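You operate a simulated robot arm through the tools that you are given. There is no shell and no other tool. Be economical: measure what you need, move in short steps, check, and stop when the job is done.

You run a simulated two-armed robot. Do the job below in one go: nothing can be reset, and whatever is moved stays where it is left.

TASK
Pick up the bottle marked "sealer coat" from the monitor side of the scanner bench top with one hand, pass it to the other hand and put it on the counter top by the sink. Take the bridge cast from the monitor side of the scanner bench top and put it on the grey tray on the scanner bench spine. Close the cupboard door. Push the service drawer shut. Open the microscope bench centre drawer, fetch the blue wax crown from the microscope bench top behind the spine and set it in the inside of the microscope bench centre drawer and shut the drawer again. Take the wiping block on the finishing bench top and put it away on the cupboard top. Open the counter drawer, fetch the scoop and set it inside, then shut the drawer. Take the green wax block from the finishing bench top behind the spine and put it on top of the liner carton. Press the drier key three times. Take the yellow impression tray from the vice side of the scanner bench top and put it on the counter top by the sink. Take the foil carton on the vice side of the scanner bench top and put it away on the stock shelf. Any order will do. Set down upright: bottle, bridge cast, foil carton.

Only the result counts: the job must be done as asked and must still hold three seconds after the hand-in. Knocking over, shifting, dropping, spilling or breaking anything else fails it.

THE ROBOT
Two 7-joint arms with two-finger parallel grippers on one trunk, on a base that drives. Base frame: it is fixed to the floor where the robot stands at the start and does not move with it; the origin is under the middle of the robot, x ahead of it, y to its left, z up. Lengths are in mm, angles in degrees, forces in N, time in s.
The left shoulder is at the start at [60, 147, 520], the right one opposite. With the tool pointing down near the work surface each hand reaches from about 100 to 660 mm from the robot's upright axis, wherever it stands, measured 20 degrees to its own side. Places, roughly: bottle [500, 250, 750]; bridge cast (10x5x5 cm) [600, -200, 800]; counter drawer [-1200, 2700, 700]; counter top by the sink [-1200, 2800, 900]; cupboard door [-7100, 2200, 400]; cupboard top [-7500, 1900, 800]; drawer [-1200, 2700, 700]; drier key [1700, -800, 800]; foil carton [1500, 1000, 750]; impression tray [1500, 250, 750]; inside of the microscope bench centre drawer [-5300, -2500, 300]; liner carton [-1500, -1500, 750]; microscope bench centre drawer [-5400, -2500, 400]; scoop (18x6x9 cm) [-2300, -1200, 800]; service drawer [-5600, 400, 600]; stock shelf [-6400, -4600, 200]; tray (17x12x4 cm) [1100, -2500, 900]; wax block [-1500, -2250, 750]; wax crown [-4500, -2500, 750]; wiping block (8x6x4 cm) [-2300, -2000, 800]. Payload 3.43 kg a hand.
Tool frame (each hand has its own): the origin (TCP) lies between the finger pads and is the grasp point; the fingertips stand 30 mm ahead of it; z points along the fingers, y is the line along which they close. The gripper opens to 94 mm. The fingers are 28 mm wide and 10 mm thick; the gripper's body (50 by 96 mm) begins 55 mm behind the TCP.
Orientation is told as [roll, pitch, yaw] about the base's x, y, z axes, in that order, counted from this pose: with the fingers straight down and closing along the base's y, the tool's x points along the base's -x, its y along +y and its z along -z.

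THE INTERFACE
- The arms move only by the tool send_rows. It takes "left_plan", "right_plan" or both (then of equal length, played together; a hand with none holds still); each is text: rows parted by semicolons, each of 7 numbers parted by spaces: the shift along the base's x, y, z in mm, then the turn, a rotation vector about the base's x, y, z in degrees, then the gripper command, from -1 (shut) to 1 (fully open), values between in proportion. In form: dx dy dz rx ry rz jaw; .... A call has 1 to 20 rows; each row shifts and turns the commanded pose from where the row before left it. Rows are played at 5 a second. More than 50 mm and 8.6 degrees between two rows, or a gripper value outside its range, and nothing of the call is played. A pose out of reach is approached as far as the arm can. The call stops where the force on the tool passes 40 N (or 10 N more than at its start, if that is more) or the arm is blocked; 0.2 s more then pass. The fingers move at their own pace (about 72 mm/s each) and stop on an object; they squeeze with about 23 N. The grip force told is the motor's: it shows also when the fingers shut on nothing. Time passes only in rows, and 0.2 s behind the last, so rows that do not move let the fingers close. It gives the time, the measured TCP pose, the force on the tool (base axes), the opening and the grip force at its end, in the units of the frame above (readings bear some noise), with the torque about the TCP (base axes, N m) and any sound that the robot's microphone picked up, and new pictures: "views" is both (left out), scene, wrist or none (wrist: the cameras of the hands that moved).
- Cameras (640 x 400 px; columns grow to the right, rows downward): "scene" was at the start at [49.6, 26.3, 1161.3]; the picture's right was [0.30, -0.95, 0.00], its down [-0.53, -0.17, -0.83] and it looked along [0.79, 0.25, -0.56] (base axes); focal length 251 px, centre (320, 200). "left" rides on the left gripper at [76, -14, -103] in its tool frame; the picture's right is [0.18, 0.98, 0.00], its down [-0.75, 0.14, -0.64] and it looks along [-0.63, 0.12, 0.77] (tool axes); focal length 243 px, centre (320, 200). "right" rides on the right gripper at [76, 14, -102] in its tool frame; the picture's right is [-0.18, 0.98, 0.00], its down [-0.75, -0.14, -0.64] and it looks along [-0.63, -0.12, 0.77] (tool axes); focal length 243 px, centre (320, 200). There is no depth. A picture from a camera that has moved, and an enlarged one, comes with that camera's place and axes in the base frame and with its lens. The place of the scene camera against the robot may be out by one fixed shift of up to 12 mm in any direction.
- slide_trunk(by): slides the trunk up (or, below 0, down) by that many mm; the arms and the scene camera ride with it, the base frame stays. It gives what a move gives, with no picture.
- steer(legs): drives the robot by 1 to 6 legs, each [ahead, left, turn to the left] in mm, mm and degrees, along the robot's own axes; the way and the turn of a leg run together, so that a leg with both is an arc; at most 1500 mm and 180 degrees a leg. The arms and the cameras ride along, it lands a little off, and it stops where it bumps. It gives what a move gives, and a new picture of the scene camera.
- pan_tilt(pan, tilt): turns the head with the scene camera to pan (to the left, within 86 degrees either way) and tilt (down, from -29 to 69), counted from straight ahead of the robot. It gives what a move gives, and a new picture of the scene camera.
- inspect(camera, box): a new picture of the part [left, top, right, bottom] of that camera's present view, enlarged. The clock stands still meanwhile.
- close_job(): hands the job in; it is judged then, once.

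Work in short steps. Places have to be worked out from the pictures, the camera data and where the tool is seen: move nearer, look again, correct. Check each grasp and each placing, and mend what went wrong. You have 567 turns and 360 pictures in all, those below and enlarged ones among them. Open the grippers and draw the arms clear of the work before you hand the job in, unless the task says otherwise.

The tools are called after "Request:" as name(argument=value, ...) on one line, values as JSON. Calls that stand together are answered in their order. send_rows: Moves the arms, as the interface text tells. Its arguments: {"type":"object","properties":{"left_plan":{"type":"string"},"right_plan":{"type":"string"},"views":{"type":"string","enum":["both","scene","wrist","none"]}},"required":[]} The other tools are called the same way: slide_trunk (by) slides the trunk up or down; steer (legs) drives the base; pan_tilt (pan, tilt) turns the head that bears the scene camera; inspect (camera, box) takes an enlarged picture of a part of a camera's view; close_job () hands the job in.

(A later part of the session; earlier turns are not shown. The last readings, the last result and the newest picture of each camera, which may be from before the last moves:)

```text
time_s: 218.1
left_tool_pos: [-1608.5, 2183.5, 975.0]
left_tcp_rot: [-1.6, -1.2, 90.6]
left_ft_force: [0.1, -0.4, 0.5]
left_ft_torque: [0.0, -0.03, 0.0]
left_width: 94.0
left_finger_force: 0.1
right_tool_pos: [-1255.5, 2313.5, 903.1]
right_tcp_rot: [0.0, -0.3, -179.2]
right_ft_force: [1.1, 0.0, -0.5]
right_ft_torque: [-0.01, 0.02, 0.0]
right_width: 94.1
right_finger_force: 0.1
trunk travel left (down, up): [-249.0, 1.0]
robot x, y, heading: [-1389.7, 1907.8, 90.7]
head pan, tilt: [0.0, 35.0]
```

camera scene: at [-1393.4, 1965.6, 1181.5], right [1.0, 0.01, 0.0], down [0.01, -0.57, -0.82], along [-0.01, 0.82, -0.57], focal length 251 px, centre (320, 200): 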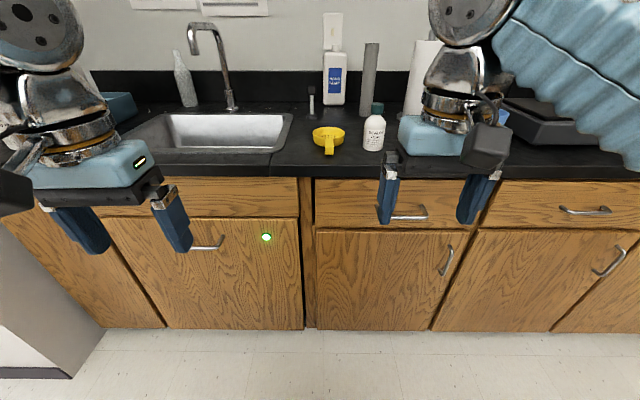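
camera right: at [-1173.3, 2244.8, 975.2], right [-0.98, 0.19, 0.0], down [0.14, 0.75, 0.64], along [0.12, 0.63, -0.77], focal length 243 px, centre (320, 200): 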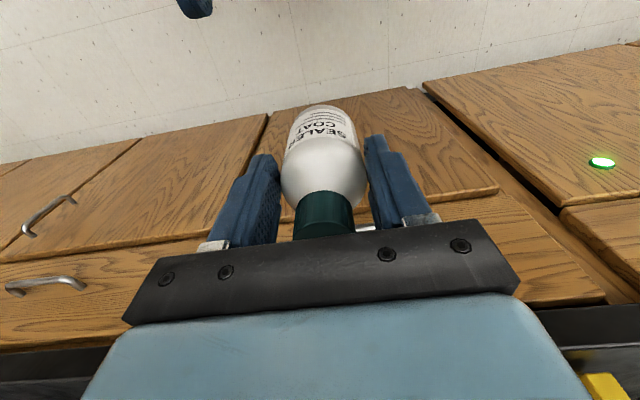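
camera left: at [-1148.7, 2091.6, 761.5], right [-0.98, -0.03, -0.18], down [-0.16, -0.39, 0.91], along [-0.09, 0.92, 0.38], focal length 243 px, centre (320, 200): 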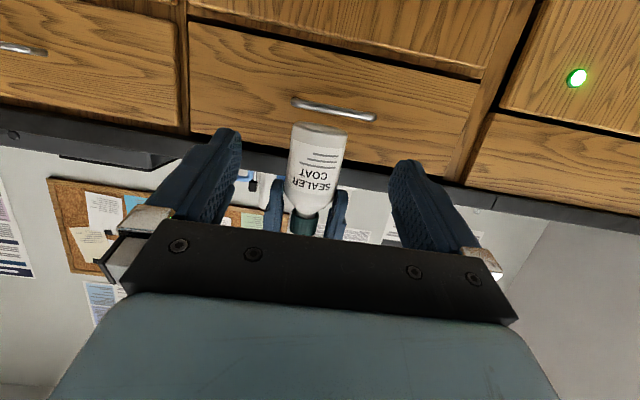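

Yaw worked. Now I tilt forward 90° while lowering to handle height.

Request:
send_rows(right_plan="0 3 -12 8.2 0 0 1; 0 3 -12 8.2 0 0 1; 0 3 -12 8.2 0 0 1; 0 3 -12 8.2 0 0 1; 0 3 -12 8.2 0 0 1; 0 3 -12 8.2 0 0 1; 0 3 -12 8.2 0 0 1; 0 3 -12 8.2 0 0 1; 0 3 -12 8.2 0 0 1; 0 3 -12 8.2 0 0 1; 0 3 -12 8 0 0 1", views="both")

```text
time_s: 220.5
left_tool_pos: [-1609.0, 2182.6, 976.4]
left_tcp_rot: [-1.6, -1.2, 90.6]
left_ft_force: [-0.1, -0.3, 0.1]
left_ft_torque: [0.04, 0.02, -0.02]
left_width: 93.8
left_finger_force: 0.0
right_tool_pos: [-1277.7, 2392.1, 804.9]
right_tcp_rot: [-90.2, 0.6, -179.7]
right_ft_force: [-0.2, 0.5, -0.4]
right_ft_torque: [-0.06, -0.01, 0.01]
right_width: 93.8
right_finger_force: 0.1
right hand out of reach, approached as far as the arm can: row 9, 10, 11
trunk travel left (down, up): [-249.0, 1.0]
robot x, y, heading: [-1387.8, 1906.6, 90.6]
head pan, tilt: [0.0, 35.0]
camera scene: at [-1393.3, 1965.2, 1181.5], right [1.0, 0.01, 0.0], down [0.01, -0.57, -0.82], along [-0.01, 0.82, -0.57], focal length 251 px, centre (320, 200)
camera right: at [-1200.6, 2289.9, 790.8], right [-0.17, 0.0, -0.98], down [-0.75, -0.65, 0.13], along [-0.64, 0.76, 0.11], focal length 243 px, centre (320, 200)
```

scene: 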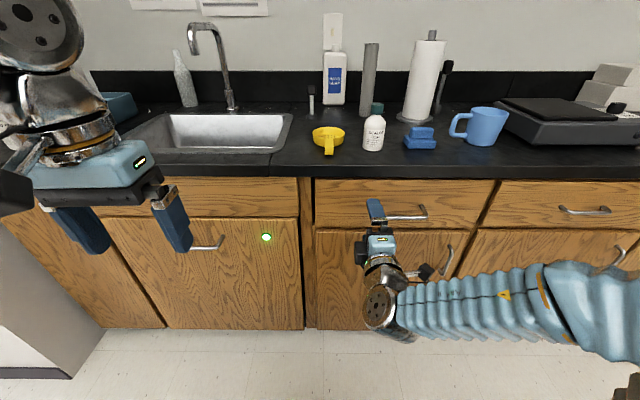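
right: 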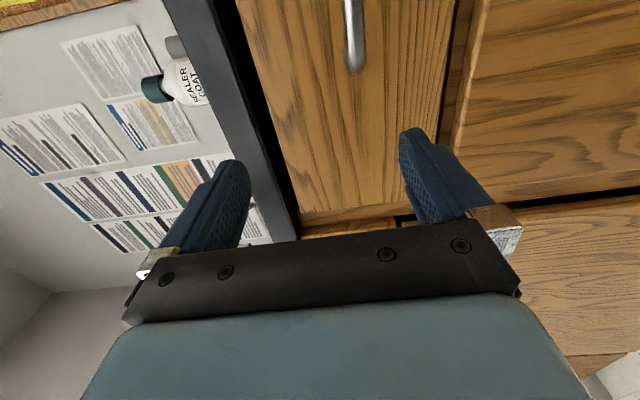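

The handle's left end is seen at (-1243, 772). I centre the right hand on the bar, then look.

Request:
send_rows(right_plan="32 0 -11 0 0 0 1; 32 0 -11 0 0 0 1; 32 0 -10 0 0 0 1; 0 0 0 0 0 0 1", views="both")

```text
time_s: 221.5
left_tool_pos: [-1609.8, 2182.8, 975.9]
left_tcp_rot: [-1.6, -1.2, 90.5]
left_ft_force: [-0.8, -0.6, 0.2]
left_ft_torque: [0.02, -0.04, 0.02]
left_width: 93.6
left_finger_force: 0.1
right_tool_pos: [-1217.6, 2414.4, 792.1]
right_tcp_rot: [-90.0, 0.6, -179.7]
right_ft_force: [-0.1, 0.0, -0.2]
right_ft_torque: [-0.01, -0.01, 0.01]
right_width: 93.8
right_finger_force: 0.0
right hand out of reach, approached as far as the arm can: row 1, 2, 3
trunk travel left (down, up): [-249.0, 1.0]
robot x, y, heading: [-1387.6, 1906.8, 90.7]
head pan, tilt: [0.0, 35.0]
camera scene: at [-1393.4, 1965.5, 1181.5], right [1.0, 0.01, 0.0], down [0.01, -0.57, -0.82], along [-0.01, 0.82, -0.57], focal length 251 px, centre (320, 200)
camera right: at [-1140.1, 2311.9, 778.5], right [-0.17, 0.0, -0.98], down [-0.75, -0.65, 0.13], along [-0.64, 0.76, 0.11], focal length 243 px, centre (320, 200)
```

scene: 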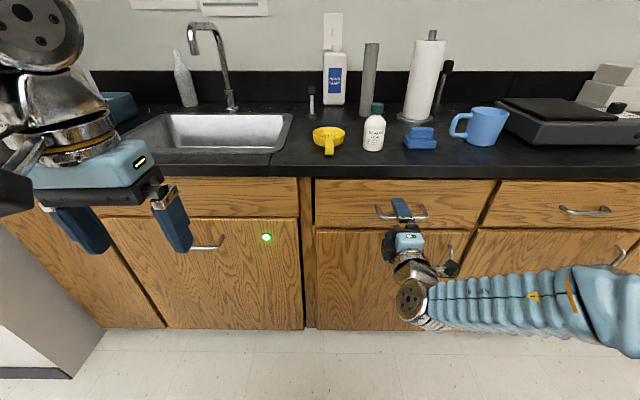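
right: 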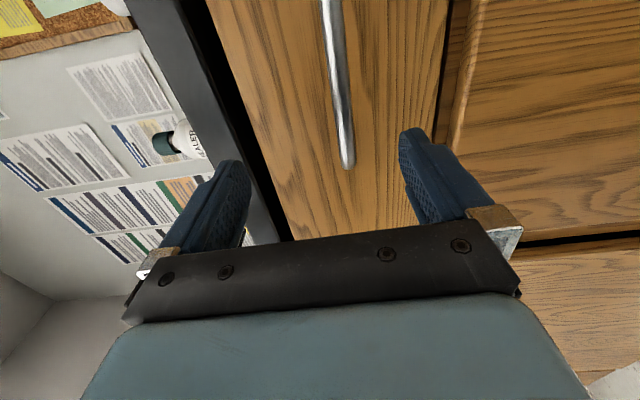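

The bar is at z≈774. I advance onto it.

Request:
send_rows(right_plan="15 10 -9 0 0 0 1; 15 12 -9 0 0 0 1; 0 14 0 0 0 0 1; 0 12 0 0 0 0 1; 0 0 0 0 0 0 1", views="wrist")

```text
time_s: 222.7
left_tool_pos: [-1608.9, 2183.9, 975.7]
left_tcp_rot: [-1.6, -1.2, 90.6]
left_ft_force: [0.5, 0.1, -1.5]
left_ft_torque: [-0.02, 0.01, -0.03]
left_width: 94.1
left_finger_force: 0.1
right_tool_pos: [-1221.6, 2446.2, 775.4]
right_tcp_rot: [-90.0, 0.6, -179.6]
right_ft_force: [-1.0, 0.6, 0.1]
right_ft_torque: [-0.02, 0.03, 0.02]
right_width: 93.7
right_finger_force: 0.1
right hand out of reach, approached as far as the arm can: row 1, 2
trunk travel left (down, up): [-249.0, 1.0]
robot x, y, heading: [-1385.9, 1905.4, 90.6]
head pan, tilt: [0.0, 35.0]
camera right: at [-1145.2, 2343.1, 761.2], right [-0.17, 0.0, -0.98], down [-0.75, -0.65, 0.13], along [-0.64, 0.76, 0.11], focal length 243 px, centre (320, 200)
```

right: 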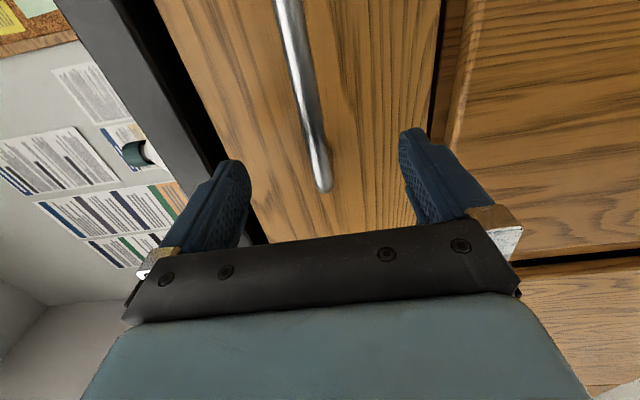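

The hand is straddling the bar near its left end. I shift the robot 38 mm right to be nearer its middle.

Request:
steer(legs=[[0, -38, 0]])

Request:
send_rows(right_plan="0 8 0 0 0 0 1; 0 8 0 0 0 0 1; 0 0 0 0 0 0 -1; 0 0 0 0 0 0 -1; 0 0 0 0 0 0 -1; 0 0 0 0 0 0 -1; 0 0 0 0 0 0 -1", views="wrist")

```text
time_s: 223.6
left_tool_pos: [-1572.6, 2183.9, 976.6]
left_tcp_rot: [-1.6, -1.2, 90.6]
left_ft_force: [-0.4, -0.3, 0.0]
left_ft_torque: [0.03, -0.02, -0.03]
left_width: 93.9
left_finger_force: 0.0
right_tool_pos: [-1184.6, 2446.3, 774.8]
right_tcp_rot: [-90.0, 0.7, -179.6]
right_ft_force: [0.1, -0.1, -0.5]
right_ft_torque: [0.01, -0.02, -0.02]
right_width: 93.9
right_finger_force: 0.0
trunk travel left (down, up): [-249.0, 1.0]
robot x, y, heading: [-1348.5, 1905.6, 90.5]
head pan, tilt: [0.0, 35.0]
camera scene: at [-1355.8, 1965.9, 1181.5], right [1.0, 0.01, 0.0], down [0.01, -0.57, -0.82], along [-0.01, 0.82, -0.57], focal length 251 px, centre (320, 200)
```

scene: 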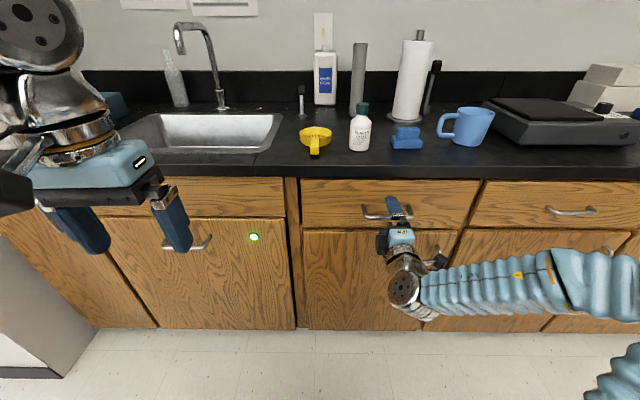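

```text
time_s: 225.2
left_tool_pos: [-1572.1, 2182.4, 975.3]
left_tcp_rot: [-1.7, -1.2, 90.5]
left_ft_force: [-0.8, 0.1, 0.2]
left_ft_torque: [-0.02, 0.02, -0.01]
left_width: 94.2
left_finger_force: 0.1
right_tool_pos: [-1186.1, 2461.3, 774.0]
right_tcp_rot: [-89.9, 0.6, -179.7]
right_ft_force: [-1.8, -1.7, -7.3]
right_ft_torque: [-0.04, 0.89, -0.05]
right_width: 16.2
right_finger_force: 44.5
trunk travel left (down, up): [-249.0, 1.0]
robot x, y, heading: [-1346.4, 1911.9, 91.0]
head pan, tilt: [0.0, 35.0]
camera right: at [-1108.8, 2359.6, 760.7], right [-0.17, 0.0, -0.98], down [-0.75, -0.65, 0.13], along [-0.64, 0.76, 0.11], focal length 243 px, centre (320, 200)
```

right: 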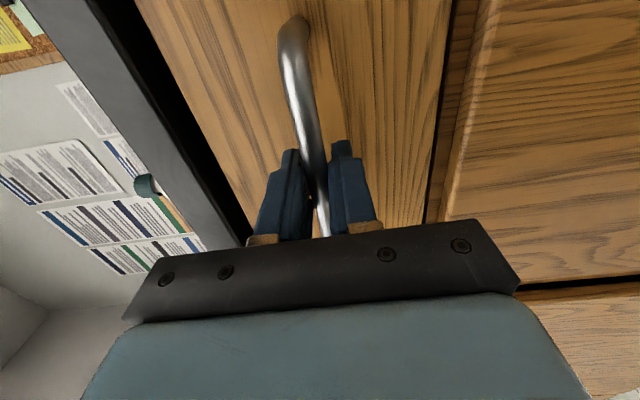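

The bar is gripped. I pull the drawer open by driving back 270 mm.

Request:
steer(legs=[[-130, 0, 0], [-140, 0, 0]])

```text
time_s: 227.4
left_tool_pos: [-1568.6, 1933.1, 976.1]
left_tcp_rot: [-1.5, -1.1, 90.5]
left_ft_force: [-0.1, -0.7, -0.9]
left_ft_torque: [-0.03, -0.03, 0.0]
left_width: 94.0
left_finger_force: 0.1
right_tool_pos: [-1185.6, 2207.4, 773.9]
right_tcp_rot: [-89.8, 0.5, -179.2]
right_ft_force: [-1.2, -0.7, -1.1]
right_ft_torque: [-0.01, 0.7, -0.58]
right_width: 16.3
right_finger_force: 44.7
trunk travel left (down, up): [-249.0, 1.0]
robot x, y, heading: [-1344.9, 1658.5, 90.6]
head pan, tilt: [0.0, 35.0]
stopped in leg 2: the force on the tool passed its limit at 42 N (the readings are from after the stop); the commanded pose is now the measured one
camera scene: at [-1352.6, 1713.9, 1181.7], right [1.0, 0.01, 0.0], down [0.01, -0.57, -0.82], along [-0.01, 0.82, -0.57], focal length 251 px, centre (320, 200)
```

scene: 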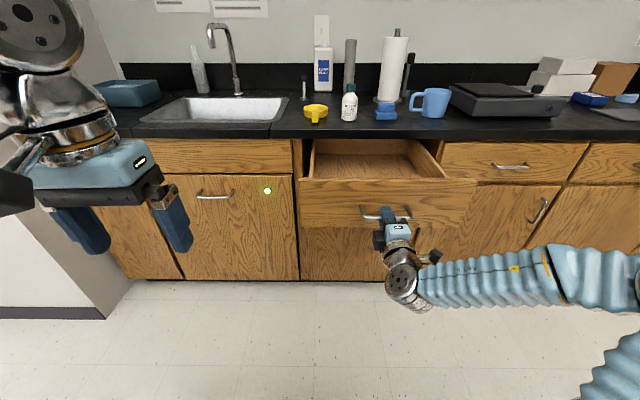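

The drawer is open by ≈254 mm (its stop). I let go of the handle and back off.

Request:
send_rows(right_plan="0 0 0 0 0 0 1; 0 0 0 0 0 0 1; 0 0 0 0 0 0 1; 0 0 0 0 0 0 1", views="none")

Request:
steer(legs=[[-120, 0, 0]])

```text
time_s: 228.4
left_tool_pos: [-1567.2, 1932.6, 975.4]
left_tcp_rot: [-1.7, -1.1, 90.4]
left_ft_force: [0.3, 0.1, -0.2]
left_ft_torque: [0.02, -0.01, 0.02]
left_width: 93.9
left_finger_force: 0.0
right_tool_pos: [-1185.5, 2208.2, 773.5]
right_tcp_rot: [-89.7, 0.6, -179.3]
right_ft_force: [0.3, 0.1, -0.5]
right_ft_torque: [0.03, 0.02, -0.05]
right_width: 94.1
right_finger_force: 0.1
trunk travel left (down, up): [-249.0, 1.0]
robot x, y, heading: [-1345.0, 1655.1, 90.4]
head pan, tilt: [0.0, 35.0]
```

```text
time_s: 229.6
left_tool_pos: [-1566.0, 1806.8, 976.3]
left_tcp_rot: [-1.5, -1.1, 90.3]
left_ft_force: [-0.7, 0.4, -0.3]
left_ft_torque: [0.01, 0.0, 0.0]
left_width: 93.8
left_finger_force: 0.1
right_tool_pos: [-1182.8, 2081.7, 774.2]
right_tcp_rot: [-89.8, 0.6, -179.3]
right_ft_force: [-1.2, 0.1, -0.3]
right_ft_torque: [0.04, -0.01, 0.03]
right_width: 94.2
right_finger_force: 0.1
trunk travel left (down, up): [-249.0, 1.0]
robot x, y, heading: [-1347.0, 1532.1, 90.2]
head pan, tilt: [0.0, 35.0]
camera scene: at [-1351.3, 1588.4, 1181.5], right [1.0, 0.01, 0.0], down [0.0, -0.57, -0.82], along [-0.01, 0.82, -0.57], focal length 251 px, centre (320, 200)
```

scene: 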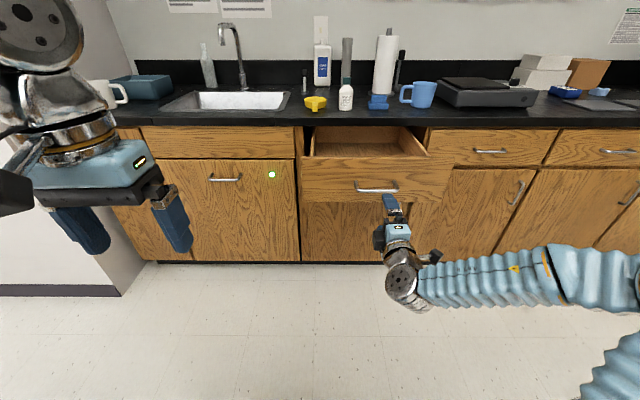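

I return the right hand to upright (tilt back, then yaw back).

Request:
send_rows(right_plan="0 -3 14 -8.2 0 0 1; 0 -3 14 -8.2 0 0 1; 0 -3 14 -8.2 0 0 1; 0 -3 14 -8.2 0 0 1; 0 -3 14 -8.2 0 0 1; 0 -3 14 -8.2 0 0 1; 0 -3 14 -8.2 0 0 1; 0 -3 14 -8.2 0 0 1; 0 -3 14 -8.2 0 0 1; 0 -3 14 -8.2 0 0 1; 0 -3 14 -8 0 0 1", views="none")

Request:
send_rows(right_plan="0 -15 3 0 0 -8.2 1; 0 -15 3 0 0 -8.2 1; 0 -15 3 0 0 -8.2 1; 0 -15 3 0 0 -8.2 1; 0 -10 3 0 0 -8.2 1; 0 -10 3 0 0 -8.2 1; 0 -10 3 0 0 -8.2 1; 0 -10 0 0 0 -8.2 1; 0 -10 0 0 0 -8.2 1; 0 -10 0 0 0 -8.2 1; 0 -10 0 0 0 -8.2 1", views="none")

```text
time_s: 232.0
left_tool_pos: [-1566.2, 1807.2, 975.9]
left_tcp_rot: [-1.6, -1.1, 90.2]
left_ft_force: [-0.5, -0.9, 0.4]
left_ft_torque: [0.0, -0.01, 0.02]
left_width: 94.3
left_finger_force: 0.0
right_tool_pos: [-1183.3, 2048.5, 927.9]
right_tcp_rot: [0.3, -0.7, -179.4]
right_ft_force: [0.5, -0.3, -0.5]
right_ft_torque: [0.01, 0.05, -0.02]
right_width: 94.0
right_finger_force: 0.0
trunk travel left (down, up): [-249.0, 1.0]
robot x, y, heading: [-1346.4, 1533.0, 90.4]
head pan, tilt: [0.0, 35.0]
```

```text
time_s: 234.4
left_tool_pos: [-1565.9, 1806.4, 975.8]
left_tcp_rot: [-1.6, -1.2, 90.2]
left_ft_force: [0.6, 0.5, 0.1]
left_ft_torque: [-0.02, 0.01, 0.0]
left_width: 94.1
left_finger_force: 0.0
right_tool_pos: [-1184.0, 1918.4, 948.3]
right_tcp_rot: [0.2, -0.7, 90.2]
right_ft_force: [-0.6, -0.5, -0.5]
right_ft_torque: [0.0, 0.02, 0.04]
right_width: 94.0
right_finger_force: 0.2
trunk travel left (down, up): [-249.0, 1.0]
robot x, y, heading: [-1345.2, 1527.1, 90.4]
head pan, tilt: [0.0, 35.0]
```

Next the foil carton, to be carried in the left hand. I drive over to the scanner bench's near end.

Request:
steer(legs=[[150, 0, 0], [0, -1450, 0], [0, -1450, 0]])

Request:
steer(legs=[[50, 0, 0], [0, 0, -175]])

```text
time_s: 249.5
left_tool_pos: [1353.5, 1975.9, 976.1]
left_tcp_rot: [-1.6, -1.3, 90.0]
left_ft_force: [0.0, -0.3, -0.6]
left_ft_torque: [-0.01, 0.0, 0.0]
left_width: 94.0
left_finger_force: 0.2
right_tool_pos: [1738.4, 2084.5, 948.4]
right_tcp_rot: [0.3, -0.6, 90.0]
right_ft_force: [0.5, -0.5, 0.6]
right_ft_torque: [-0.02, 0.0, -0.03]
right_width: 94.1
right_finger_force: 0.2
trunk travel left (down, up): [-249.0, 1.0]
robot x, y, heading: [1571.1, 1700.0, 90.3]
head pan, tilt: [0.0, 35.0]
camera scene: at [1568.0, 1755.3, 1181.5], right [1.0, 0.0, 0.0], down [0.0, -0.57, -0.82], along [0.0, 0.82, -0.57], focal length 251 px, centre (320, 200)
```

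scene: 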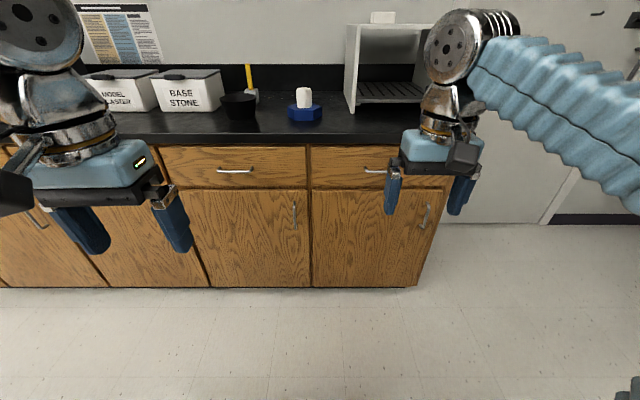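

```text
time_s: 257.6
left_tool_pos: [1815.4, 1487.9, 976.0]
left_tcp_rot: [-1.6, -1.3, -85.2]
left_ft_force: [-0.1, -0.8, -0.5]
left_ft_torque: [0.01, 0.03, 0.01]
left_width: 93.9
left_finger_force: 0.0
right_tool_pos: [1442.0, 1345.2, 949.6]
right_tcp_rot: [0.2, -0.6, -85.0]
right_ft_force: [0.5, -0.4, -1.0]
right_ft_torque: [0.02, 0.01, -0.02]
right_width: 94.1
right_finger_force: 0.0
trunk travel left (down, up): [-249.0, 1.0]
robot x, y, heading: [1570.1, 1743.9, -85.0]
head pan, tilt: [0.0, 35.0]
camera scene: at [1573.2, 1687.8, 1181.5], right [-1.0, -0.09, 0.0], down [-0.05, 0.57, -0.82], along [0.07, -0.82, -0.57], focal length 251 px, centre (320, 200)
```

scene: 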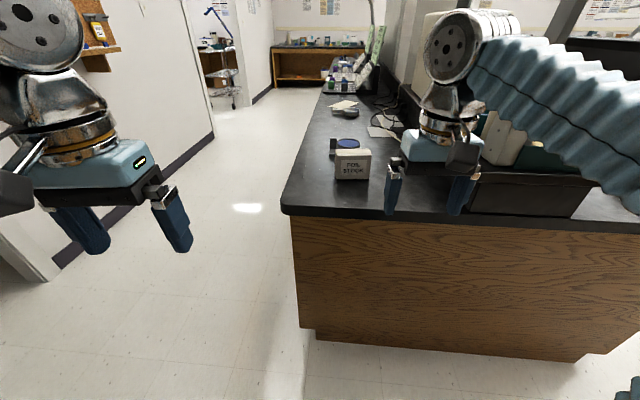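

The box reads "FOIL STOCK": the foil carton, at about (1529,960). I enlarge it.

Request:
inspect(camera="scene", box=[310, 110, 410, 200])

```text
4.44 times, centred on (360, 155) of scene
camera zoom: at [1573.2, 1687.8, 1181.5], right [-1.0, -0.09, 0.0], down [-0.05, 0.57, -0.82], along [0.07, -0.82, -0.57], focal length 1116 px, centre (142, 400)
```

zoom: 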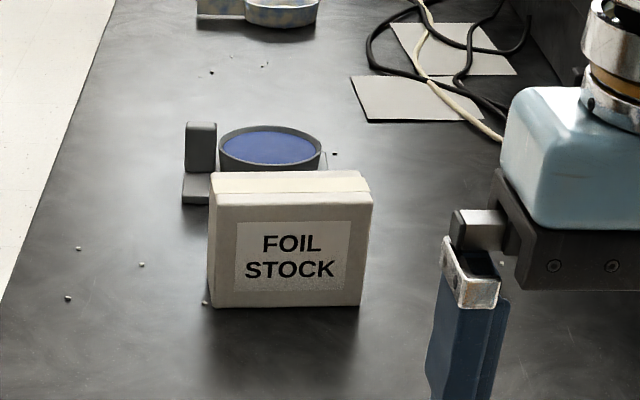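

The thin side (≈55 mm) lies along y, so I will take it from the aisle side, tilted, facing -x. I drive round into the aisle.

Request:
steer(legs=[[0, 560, 0], [0, 0, -95]])

Request:
steer(legs=[[0, 640, 0]])

```text
time_s: 264.9
left_tool_pos: [1869.8, 1579.1, 976.4]
left_tcp_rot: [-1.6, -1.2, 178.8]
left_ft_force: [0.4, 0.1, -0.3]
left_ft_torque: [0.03, -0.02, 0.01]
left_width: 94.1
left_finger_force: 0.2
right_tool_pos: [1766.9, 1966.0, 948.5]
right_tcp_rot: [0.2, -0.8, 178.8]
right_ft_force: [-0.8, 0.8, -0.3]
right_ft_torque: [-0.01, -0.01, 0.01]
right_width: 94.0
right_finger_force: 0.0
trunk travel left (down, up): [-249.0, 1.0]
robot x, y, heading: [2150.7, 1791.7, 179.0]
head pan, tilt: [0.0, 35.0]
camera scene: at [2088.2, 1793.6, 1181.5], right [0.02, 1.0, 0.0], down [0.57, -0.01, -0.82], along [-0.82, 0.01, -0.57], focal length 251 px, centre (320, 200)
```

scene: 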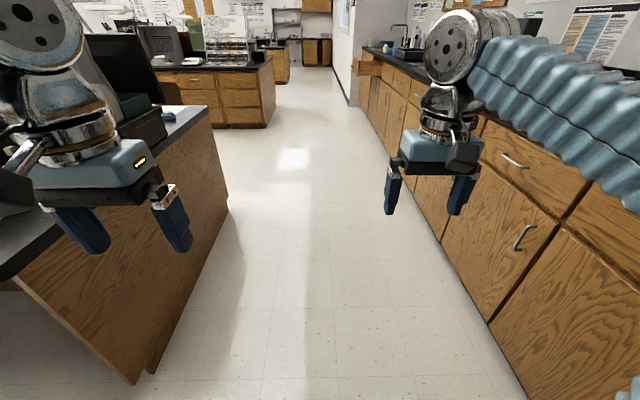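

```text
time_s: 268.5
left_tool_pos: [1859.7, 939.8, 975.2]
left_tcp_rot: [-1.5, -1.2, 179.0]
left_ft_force: [0.1, 0.1, -0.5]
left_ft_torque: [0.02, 0.01, -0.01]
left_width: 93.9
left_finger_force: 0.0
right_tool_pos: [1757.4, 1325.6, 948.7]
right_tcp_rot: [0.2, -0.7, 179.1]
right_ft_force: [0.0, -0.6, -0.1]
right_ft_torque: [-0.03, 0.01, 0.0]
right_width: 93.8
right_finger_force: 0.0
trunk travel left (down, up): [-249.0, 1.0]
robot x, y, heading: [2139.9, 1152.9, 179.1]
head pan, tilt: [0.0, 35.0]
camera scene: at [2077.7, 1154.8, 1181.5], right [0.01, 1.0, 0.0], down [0.57, -0.01, -0.82], along [-0.82, 0.01, -0.57], focal length 251 px, centre (320, 200)
```

scene: 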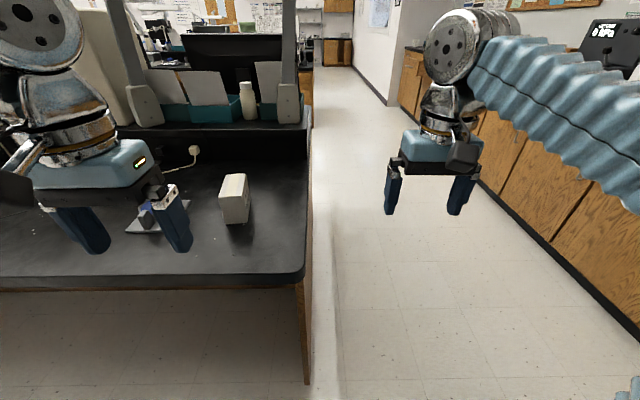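

I enlarge the carton view to judge its angle.

Request:
inspect(camera="scene", box=[190, 150, 290, 240])

```text
4.44 times, centred on (240, 195) of scene
camera zoom: at [2077.7, 1154.8, 1181.5], right [0.01, 1.0, 0.0], down [0.57, -0.01, -0.82], along [-0.82, 0.01, -0.57], focal length 1116 px, centre (676, 222)
```

zoom: 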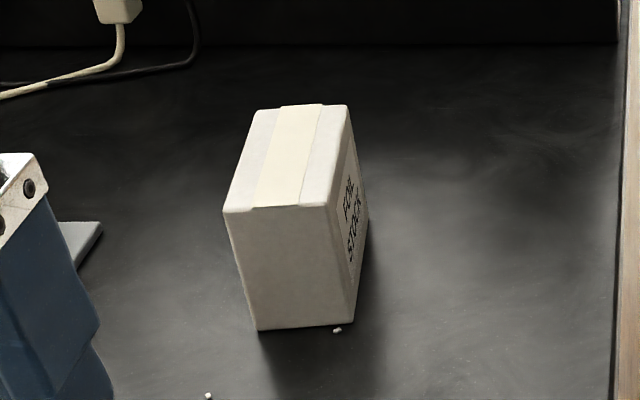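

Carton: near face centre (1580,946), height ≈82, width 53, turned ≈8°. I tilt the left hand 60° forward and bring it to the approach line.

Request:
send_rows(left_plan="-24 2 -19 0 8.45 1.1 1; -24 2 -19 0 8.45 1.1 1; -24 2 -19 0 8.45 1.1 1; -24 3 -19 0 8.45 1.1 1; -24 3 -19 0 8.45 1.1 1; -24 3 -19 0 8.45 1.1 1; -24 3 -19 0 8.45 1.1 1; 0 0 -10 0 0 0 1", views="both")

```text
time_s: 270.3
left_tool_pos: [1691.6, 956.9, 834.3]
left_tcp_rot: [-7.2, -60.2, -169.3]
left_ft_force: [-1.0, 0.0, 1.0]
left_ft_torque: [0.01, -0.03, -0.01]
left_width: 94.1
left_finger_force: 0.0
right_tool_pos: [1757.3, 1325.4, 948.6]
right_tcp_rot: [0.1, -0.7, 179.1]
right_ft_force: [0.3, -0.3, 0.5]
right_ft_torque: [-0.01, 0.0, -0.03]
right_width: 93.8
right_finger_force: 0.1
trunk travel left (down, up): [-249.0, 1.0]
robot x, y, heading: [2142.1, 1154.7, 178.9]
head pan, tilt: [0.0, 35.0]
camera scene: at [2077.7, 1154.9, 1181.5], right [0.01, 1.0, 0.0], down [0.57, -0.01, -0.82], along [-0.82, 0.01, -0.57], focal length 251 px, centre (320, 200)
camera left: at [1814.9, 980.9, 819.7], right [0.17, -0.96, -0.22], down [0.2, -0.19, 0.96], along [-0.97, -0.2, 0.16], focal length 243 px, centre (320, 200)
```

scene: 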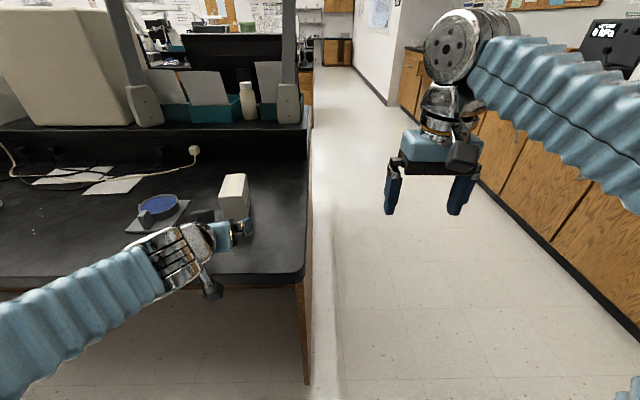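
left: 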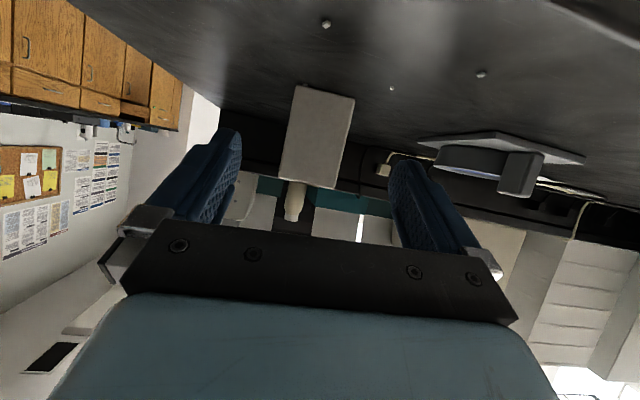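

The hand is rolled ≈4°; I correct its orientation to the carton's axis, go down to z≈816 and approach.

Request:
send_rows(left_plan="0 3 -9 -3.6 0 3.45 1; 0 0 -9 0 0 0 1; -35 -5 0 0 0 0 1; -35 -5 0 0 0 0 1", views="wrist")

```text
time_s: 271.3
left_tool_pos: [1619.2, 948.4, 813.3]
left_tcp_rot: [0.0, -60.9, -172.1]
left_ft_force: [0.4, -0.1, 0.4]
left_ft_torque: [-0.03, 0.0, 0.03]
left_width: 93.9
left_finger_force: 0.1
right_tool_pos: [1757.0, 1325.7, 948.7]
right_tcp_rot: [0.2, -0.7, 179.1]
right_ft_force: [0.0, 0.4, -0.5]
right_ft_torque: [0.01, 0.02, 0.0]
right_width: 93.8
right_finger_force: 0.1
trunk travel left (down, up): [-249.0, 1.0]
robot x, y, heading: [2141.0, 1158.7, 179.2]
head pan, tilt: [0.0, 35.0]
camera left: at [1742.3, 979.9, 797.4], right [0.22, -0.96, -0.16], down [0.21, -0.11, 0.97], along [-0.95, -0.25, 0.18], focal length 243 px, centre (320, 200)
```

left: 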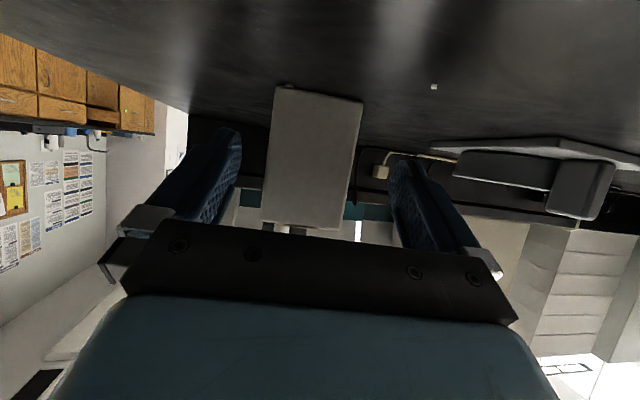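

Well aligned; shift +5 mm in y and advance 84 mm, then close.

Request:
send_rows(left_plan="-28 0 0 0 0 0 1; -28 -3 1 0 0 0 1; -28 -4 1 0 0 0 1; 0 0 0 0 0 0 -1; 0 0 0 0 0 0 -1; 0 0 0 0 0 0 -1; 0 0 0 0 0 0 -1", views="wrist")

```text
time_s: 272.9
left_tool_pos: [1535.6, 946.5, 815.8]
left_tcp_rot: [0.0, -60.8, -171.9]
left_ft_force: [-0.8, -0.2, 0.7]
left_ft_torque: [-0.14, 0.05, -0.03]
left_width: 59.5
left_finger_force: 22.4
right_tool_pos: [1756.5, 1325.3, 949.1]
right_tcp_rot: [0.2, -0.8, 179.2]
right_ft_force: [-0.4, 0.2, 0.2]
right_ft_torque: [0.02, 0.03, 0.0]
right_width: 93.9
right_finger_force: 0.0
trunk travel left (down, up): [-249.0, 1.0]
robot x, y, heading: [2143.8, 1150.6, 178.9]
head pan, tilt: [0.0, 35.0]
camera left: at [1658.2, 976.2, 798.9], right [0.23, -0.96, -0.16], down [0.21, -0.11, 0.97], along [-0.95, -0.25, 0.18], focal length 243 px, centre (320, 200)
```

left: 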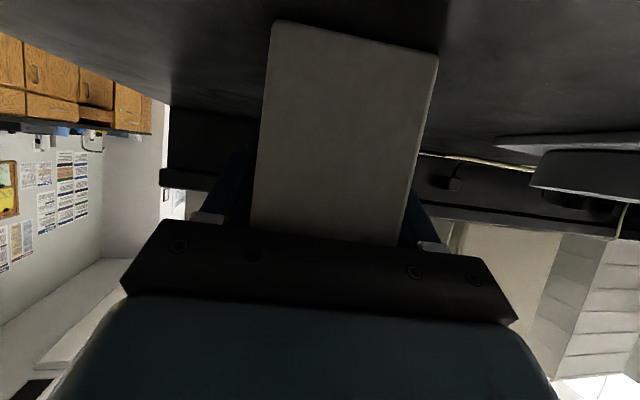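

Gripped at 59.5 mm. I lift and draw back.

Request:
send_rows(left_plan="0 0 10 0 0 0 -1; 0 0 20 0 0 0 -1; 0 0 30 0 0 0 -1; 30 0 20 0 0 0 -1; 40 0 5 0 0 0 -1; 40 0 0 0 0 0 -1; 40 0 0 0 0 0 -1", views="both")

```text
time_s: 274.5
left_tool_pos: [1686.9, 943.7, 898.5]
left_tcp_rot: [-0.2, -60.7, -171.9]
left_ft_force: [-1.3, -0.8, -3.2]
left_ft_torque: [0.0, -0.01, 0.0]
left_width: 59.2
left_finger_force: 22.9
right_tool_pos: [1756.4, 1325.3, 948.6]
right_tcp_rot: [0.2, -0.8, 179.1]
right_ft_force: [-0.4, 0.2, 0.1]
right_ft_torque: [0.02, -0.03, 0.02]
right_width: 94.0
right_finger_force: 0.0
trunk travel left (down, up): [-249.0, 1.0]
robot x, y, heading: [2140.4, 1152.2, 179.0]
head pan, tilt: [0.0, 35.0]
camera scene: at [2077.3, 1154.7, 1181.5], right [0.02, 1.0, 0.0], down [0.57, -0.01, -0.82], along [-0.82, 0.01, -0.57], focal length 251 px, centre (320, 200)
camera left: at [1808.3, 974.1, 882.2], right [0.23, -0.96, -0.16], down [0.21, -0.11, 0.97], along [-0.95, -0.25, 0.17], focal length 243 px, centre (320, 200)
```

scene: 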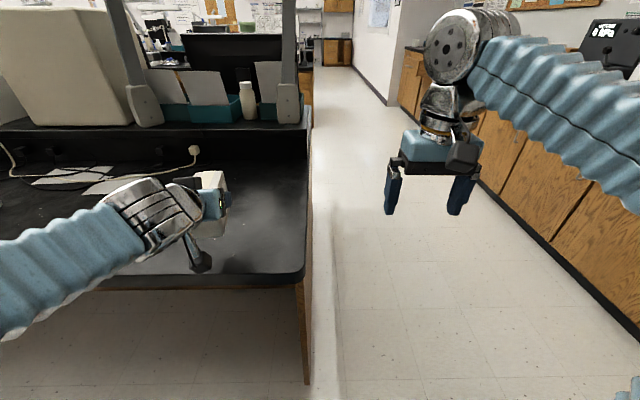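
left: 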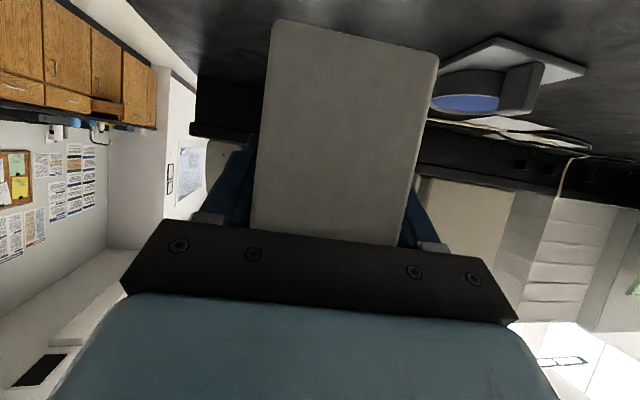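

I retract the carton nearer the body and set out: back to the north aisle, then to the finishing bench's east side.

Request:
send_rows(left_plan="35 0 5 0 0 0 -1; 35 0 5 0 0 0 -1; 25 0 5 0 0 0 -1", right_plan="30 0 0 0 0 0 1; 30 0 0 0 0 0 1; 20 0 0 0 0 0 1", views="none")

Request:
steer(legs=[[0, -720, 1], [1300, 0, 0], [1200, 0, 0]])

```text
time_s: 275.3
left_tool_pos: [1783.1, 943.4, 913.8]
left_tcp_rot: [0.0, -60.7, -172.1]
left_ft_force: [0.2, -0.5, -1.6]
left_ft_torque: [0.01, -0.07, 0.01]
left_width: 59.1
left_finger_force: 23.6
right_tool_pos: [1836.1, 1325.8, 950.8]
right_tcp_rot: [0.2, -0.7, 179.1]
right_ft_force: [-0.5, 0.1, 0.5]
right_ft_torque: [0.01, 0.0, 0.02]
right_width: 93.8
right_finger_force: 0.0
trunk travel left (down, up): [-249.0, 1.0]
robot x, y, heading: [2137.9, 1152.1, 179.1]
head pan, tilt: [0.0, 35.0]
```

```text
time_s: 291.2
left_tool_pos: [-751.7, 1651.6, 914.2]
left_tcp_rot: [0.0, -60.7, -171.7]
left_ft_force: [0.1, 0.4, -2.6]
left_ft_torque: [-0.01, -0.03, -0.01]
left_width: 59.6
left_finger_force: 23.1
right_tool_pos: [-700.0, 2031.7, 950.7]
right_tcp_rot: [0.3, -0.7, 179.4]
right_ft_force: [0.2, 0.0, -1.0]
right_ft_torque: [-0.01, 0.04, 0.01]
right_width: 94.0
right_finger_force: 0.1
trunk travel left (down, up): [-249.0, 1.0]
robot x, y, heading: [-396.1, 1866.4, 179.8]
head pan, tilt: [0.0, 35.0]
camera scene: at [-458.2, 1863.2, 1181.5], right [0.01, 1.0, 0.0], down [0.57, -0.01, -0.82], along [-0.82, 0.01, -0.57], focal length 251 px, centre (320, 200)
```

scene: 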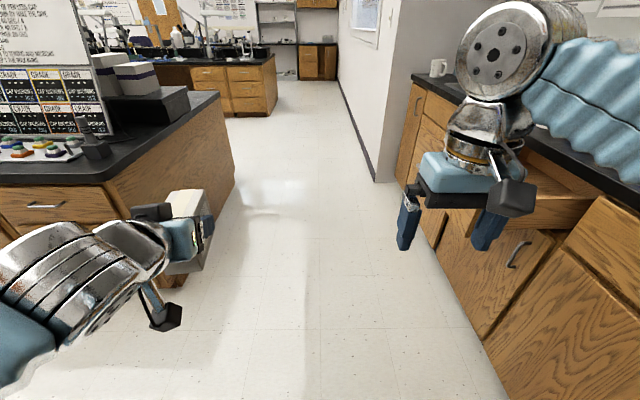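

The finishing bench's east edge is at x≈-1180. I go down along its east side.

Request:
steer(legs=[[0, 1450, 0], [0, 1450, 0], [0, 800, 0]])

Request:
pan_tilt(pan=20, tilt=25)

```text
time_s: 308.8
left_tool_pos: [-765.0, -1992.6, 915.1]
left_tcp_rot: [0.0, -60.6, -171.0]
left_ft_force: [-0.1, 0.0, -2.6]
left_ft_torque: [-0.03, -0.01, 0.0]
left_width: 59.3
left_finger_force: 22.9
right_tool_pos: [-717.9, -1609.4, 949.9]
right_tcp_rot: [0.2, -0.6, -179.8]
right_ft_force: [-0.5, 0.1, -0.8]
right_ft_torque: [0.0, 0.0, -0.02]
right_width: 94.0
right_finger_force: 0.0
trunk travel left (down, up): [-249.0, 1.0]
robot x, y, heading: [-411.3, -1775.9, -179.5]
head pan, tilt: [0.0, 35.0]
camera scene: at [-473.1, -1775.5, 1181.5], right [0.0, 1.0, 0.0], down [0.57, 0.0, -0.82], along [-0.82, 0.0, -0.57], focal length 251 px, centre (320, 200)
```

scene: 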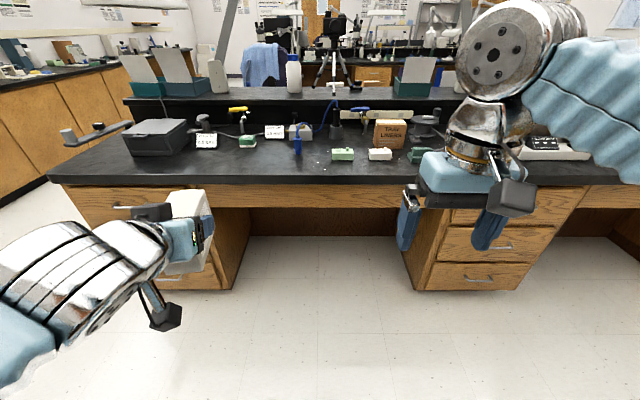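

```text
time_s: 309.6
left_tool_pos: [-763.5, -1991.5, 914.8]
left_tcp_rot: [0.1, -60.7, -170.9]
left_ft_force: [0.6, 0.1, -2.8]
left_ft_torque: [0.01, -0.04, -0.01]
left_width: 59.4
left_finger_force: 23.0
right_tool_pos: [-717.7, -1610.2, 949.1]
right_tcp_rot: [0.2, -0.7, -179.9]
right_ft_force: [-1.5, 0.3, 0.8]
right_ft_torque: [0.02, 0.0, -0.01]
right_width: 94.0
right_finger_force: 0.1
trunk travel left (down, up): [-249.0, 1.0]
robot x, y, heading: [-409.5, -1772.7, -179.6]
head pan, tilt: [20.0, 25.0]
camera scene: at [-471.5, -1807.0, 1197.2], right [-0.35, 0.94, 0.0], down [0.4, 0.15, -0.91], along [-0.85, -0.31, -0.42], focal length 251 px, centre (320, 200)
```

scene: 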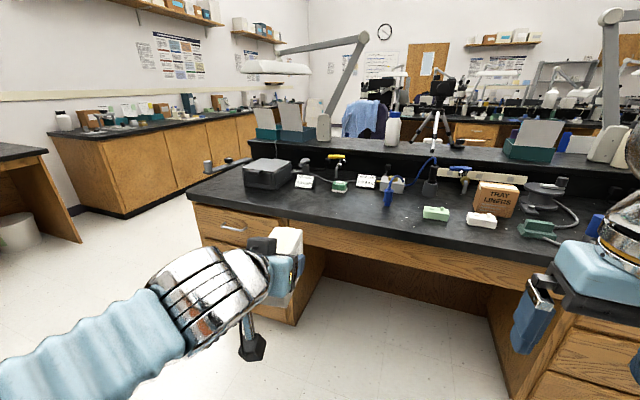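

I see the "TRAY LINERS" carton and a green block in front of it. Enlarge.

Request:
inspect(camera="scene", box=[310, 145, 560, 255])

```text
2.56 times, centred on (435, 200) of scene
camera zoom: at [-471.5, -1807.0, 1197.2], right [-0.35, 0.94, 0.0], down [0.4, 0.15, -0.91], along [-0.85, -0.31, -0.42], focal length 643 px, centre (26, 200)
```

zoom: 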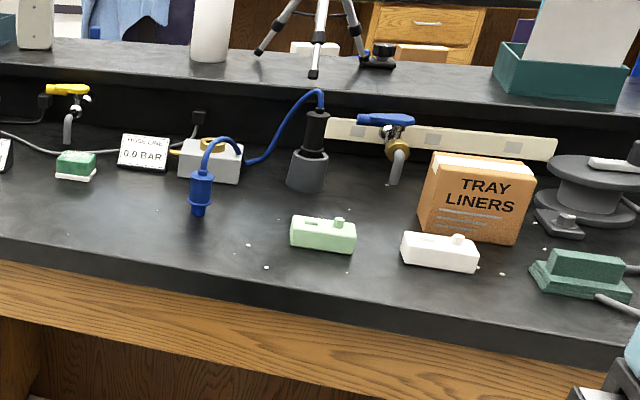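

Two green candidates: a light-green block near (-1354,-1687) and a green/white block near (-1465,-2078). I move closer along the bench to look.

Request:
steer(legs=[[120, 250, -0.5]])

Request:
pan_tilt(pan=-10, tilt=30)

Request:
inspect(camera="scene", box=[60, 100, 360, 260])

```text
time_s: 311.6
left_tool_pos: [-884.2, -2233.5, 914.2]
left_tcp_rot: [0.0, -60.8, -171.2]
left_ft_force: [-0.3, -0.6, -3.7]
left_ft_torque: [0.01, -0.06, 0.01]
left_width: 59.3
left_finger_force: 23.1
right_tool_pos: [-836.7, -1851.3, 949.6]
right_tcp_rot: [0.2, -0.6, 179.9]
right_ft_force: [-0.8, 0.3, 1.1]
right_ft_torque: [-0.02, -0.01, -0.03]
right_width: 93.9
right_finger_force: 0.0
trunk travel left (down, up): [-249.0, 1.0]
robot x, y, heading: [-525.4, -2020.1, 179.9]
head pan, tilt: [20.0, 25.0]
camera scene: at [-591.3, -2050.0, 1197.3], right [-0.34, 0.94, 0.0], down [0.4, 0.14, -0.91], along [-0.85, -0.31, -0.42], focal length 251 px, centre (320, 200)
```

scene: 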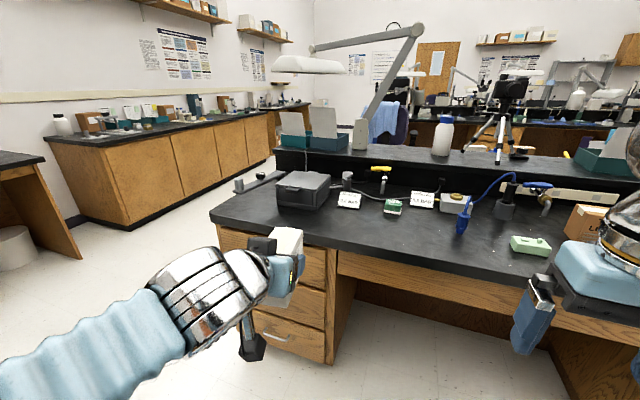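

```text
time_s: 312.5
left_tool_pos: [-885.2, -2233.7, 914.1]
left_tcp_rot: [0.0, -60.7, -171.2]
left_ft_force: [-0.2, 0.1, -3.0]
left_ft_torque: [0.01, -0.05, 0.0]
left_width: 59.2
left_finger_force: 22.8
right_tool_pos: [-837.4, -1852.2, 950.6]
right_tcp_rot: [0.2, -0.7, 179.8]
right_ft_force: [-0.4, -0.5, 0.4]
right_ft_torque: [0.02, -0.01, 0.0]
right_width: 93.9
right_finger_force: 0.1
trunk travel left (down, up): [-249.0, 1.0]
robot x, y, heading: [-529.1, -2017.5, 179.9]
head pan, tilt: [-10.0, 30.0]
camera scene: at [-593.8, -2003.0, 1189.3], right [0.17, 0.98, 0.0], down [0.49, -0.09, -0.87], along [-0.85, 0.15, -0.5], focal length 251 px, centre (320, 200)
```

scene: 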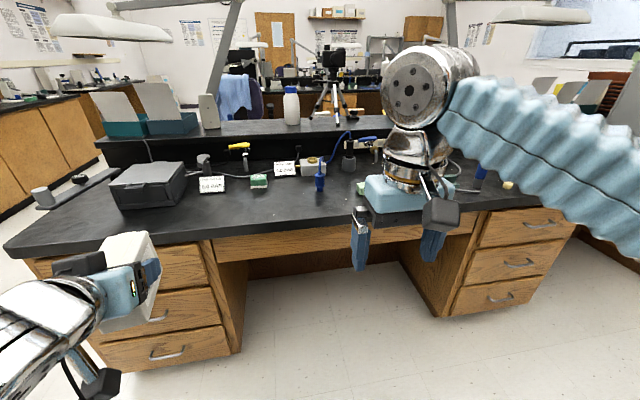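

```text
2.13 times, centred on (210, 180) of scene
camera zoom: at [-593.8, -2003.0, 1189.3], right [0.17, 0.98, 0.0], down [0.49, -0.09, -0.87], along [-0.85, 0.15, -0.5], focal length 536 px, centre (555, 243)
```

zoom: 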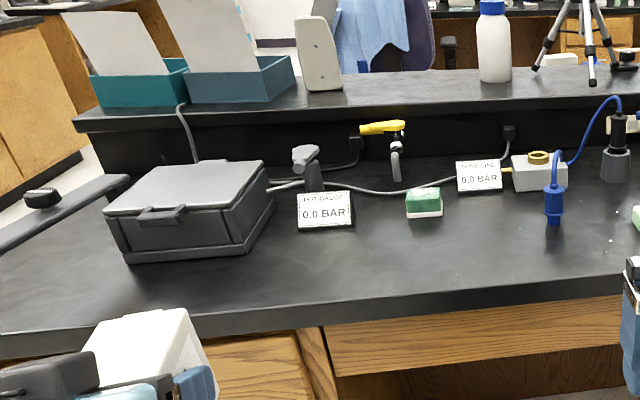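

I need close-ups of both. First the dark-green/white one.

Request:
inspect(camera="scene", box=[235, 160, 295, 200])

Request:
steer(legs=[[150, -400, 0]])

Request:
pan_tilt(pan=5, tilt=35)

```text
10.00 times, centred on (265, 180) of scene
camera zoom: at [-593.8, -2003.0, 1189.3], right [0.17, 0.98, 0.0], down [0.49, -0.09, -0.87], along [-0.85, 0.15, -0.5], focal length 2512 px, centre (870, 400)
```

zoom: 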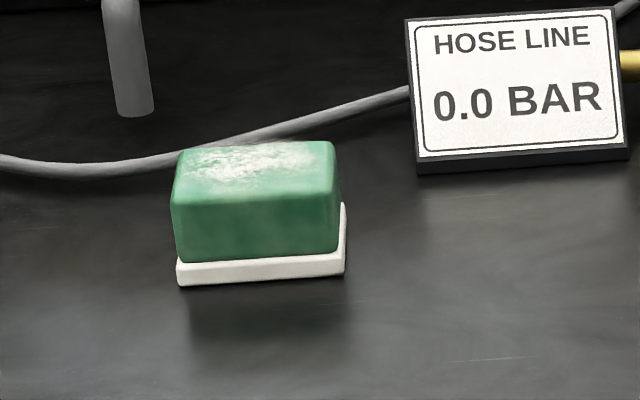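

```text
time_s: 315.2
left_tool_pos: [-1033.8, -1828.5, 914.5]
left_tcp_rot: [0.1, -60.7, -170.7]
left_ft_force: [-0.6, -0.2, -2.4]
left_ft_torque: [0.04, -0.04, -0.02]
left_width: 59.1
left_finger_force: 23.1
right_tool_pos: [-989.1, -1445.7, 951.0]
right_tcp_rot: [0.3, -0.7, -179.6]
right_ft_force: [0.0, 1.2, 0.3]
right_ft_torque: [-0.01, 0.0, 0.0]
right_width: 94.1
right_finger_force: 0.0
trunk travel left (down, up): [-249.0, 1.0]
robot x, y, heading: [-679.2, -1611.6, -179.5]
head pan, tilt: [-10.0, 30.0]
camera scene: at [-744.5, -1595.2, 1189.3], right [0.17, 0.99, 0.0], down [0.49, -0.08, -0.87], along [-0.85, 0.14, -0.5], focal length 251 px, centre (320, 200)
```

scene: 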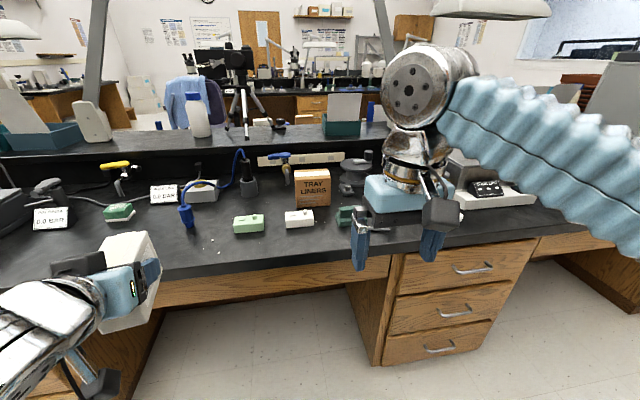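

```text
time_s: 315.9
left_tool_pos: [-1032.6, -1830.0, 914.0]
left_tcp_rot: [0.0, -60.7, -170.6]
left_ft_force: [0.1, 0.5, -3.9]
left_ft_torque: [0.01, -0.01, 0.01]
left_width: 59.2
left_finger_force: 22.9
right_tool_pos: [-989.0, -1446.1, 950.0]
right_tcp_rot: [0.2, -0.7, -179.5]
right_ft_force: [-0.8, -0.2, -0.6]
right_ft_torque: [0.0, 0.0, -0.01]
right_width: 93.9
right_finger_force: 0.1
trunk travel left (down, up): [-249.0, 1.0]
robot x, y, heading: [-682.5, -1608.0, -179.5]
head pan, tilt: [5.0, 35.0]
camera scene: at [-743.0, -1618.4, 1181.5], right [-0.09, 1.0, 0.0], down [0.57, 0.05, -0.82], along [-0.82, -0.08, -0.57], focal length 251 px, centre (320, 200)
```

scene: 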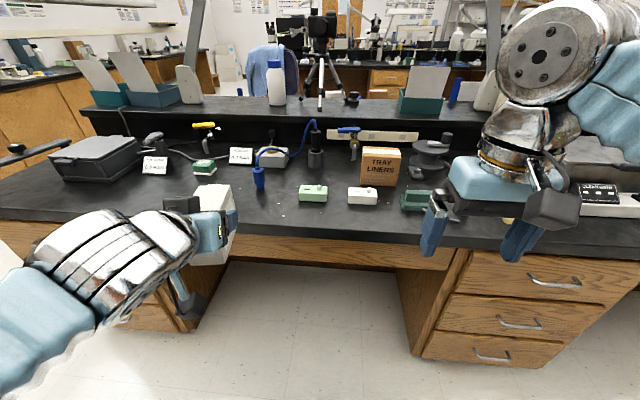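

Request:
inspect(camera="scene", box=[280, 140, 420, 220])

```text
4.57 times, centred on (350, 180) of scene
camera zoom: at [-743.0, -1618.4, 1181.5], right [-0.09, 1.0, 0.0], down [0.57, 0.05, -0.82], along [-0.82, -0.08, -0.57], focal length 1148 px, centre (183, 291)
```

zoom: 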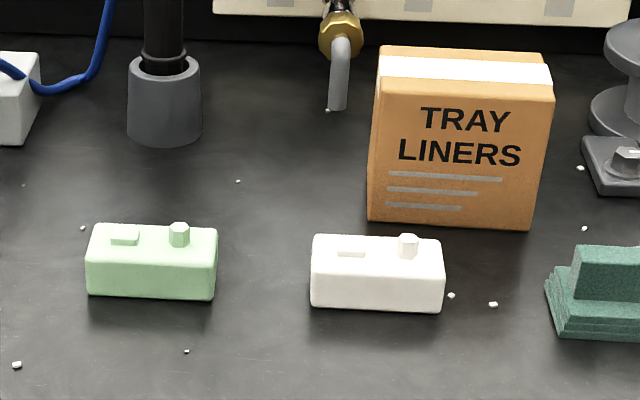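

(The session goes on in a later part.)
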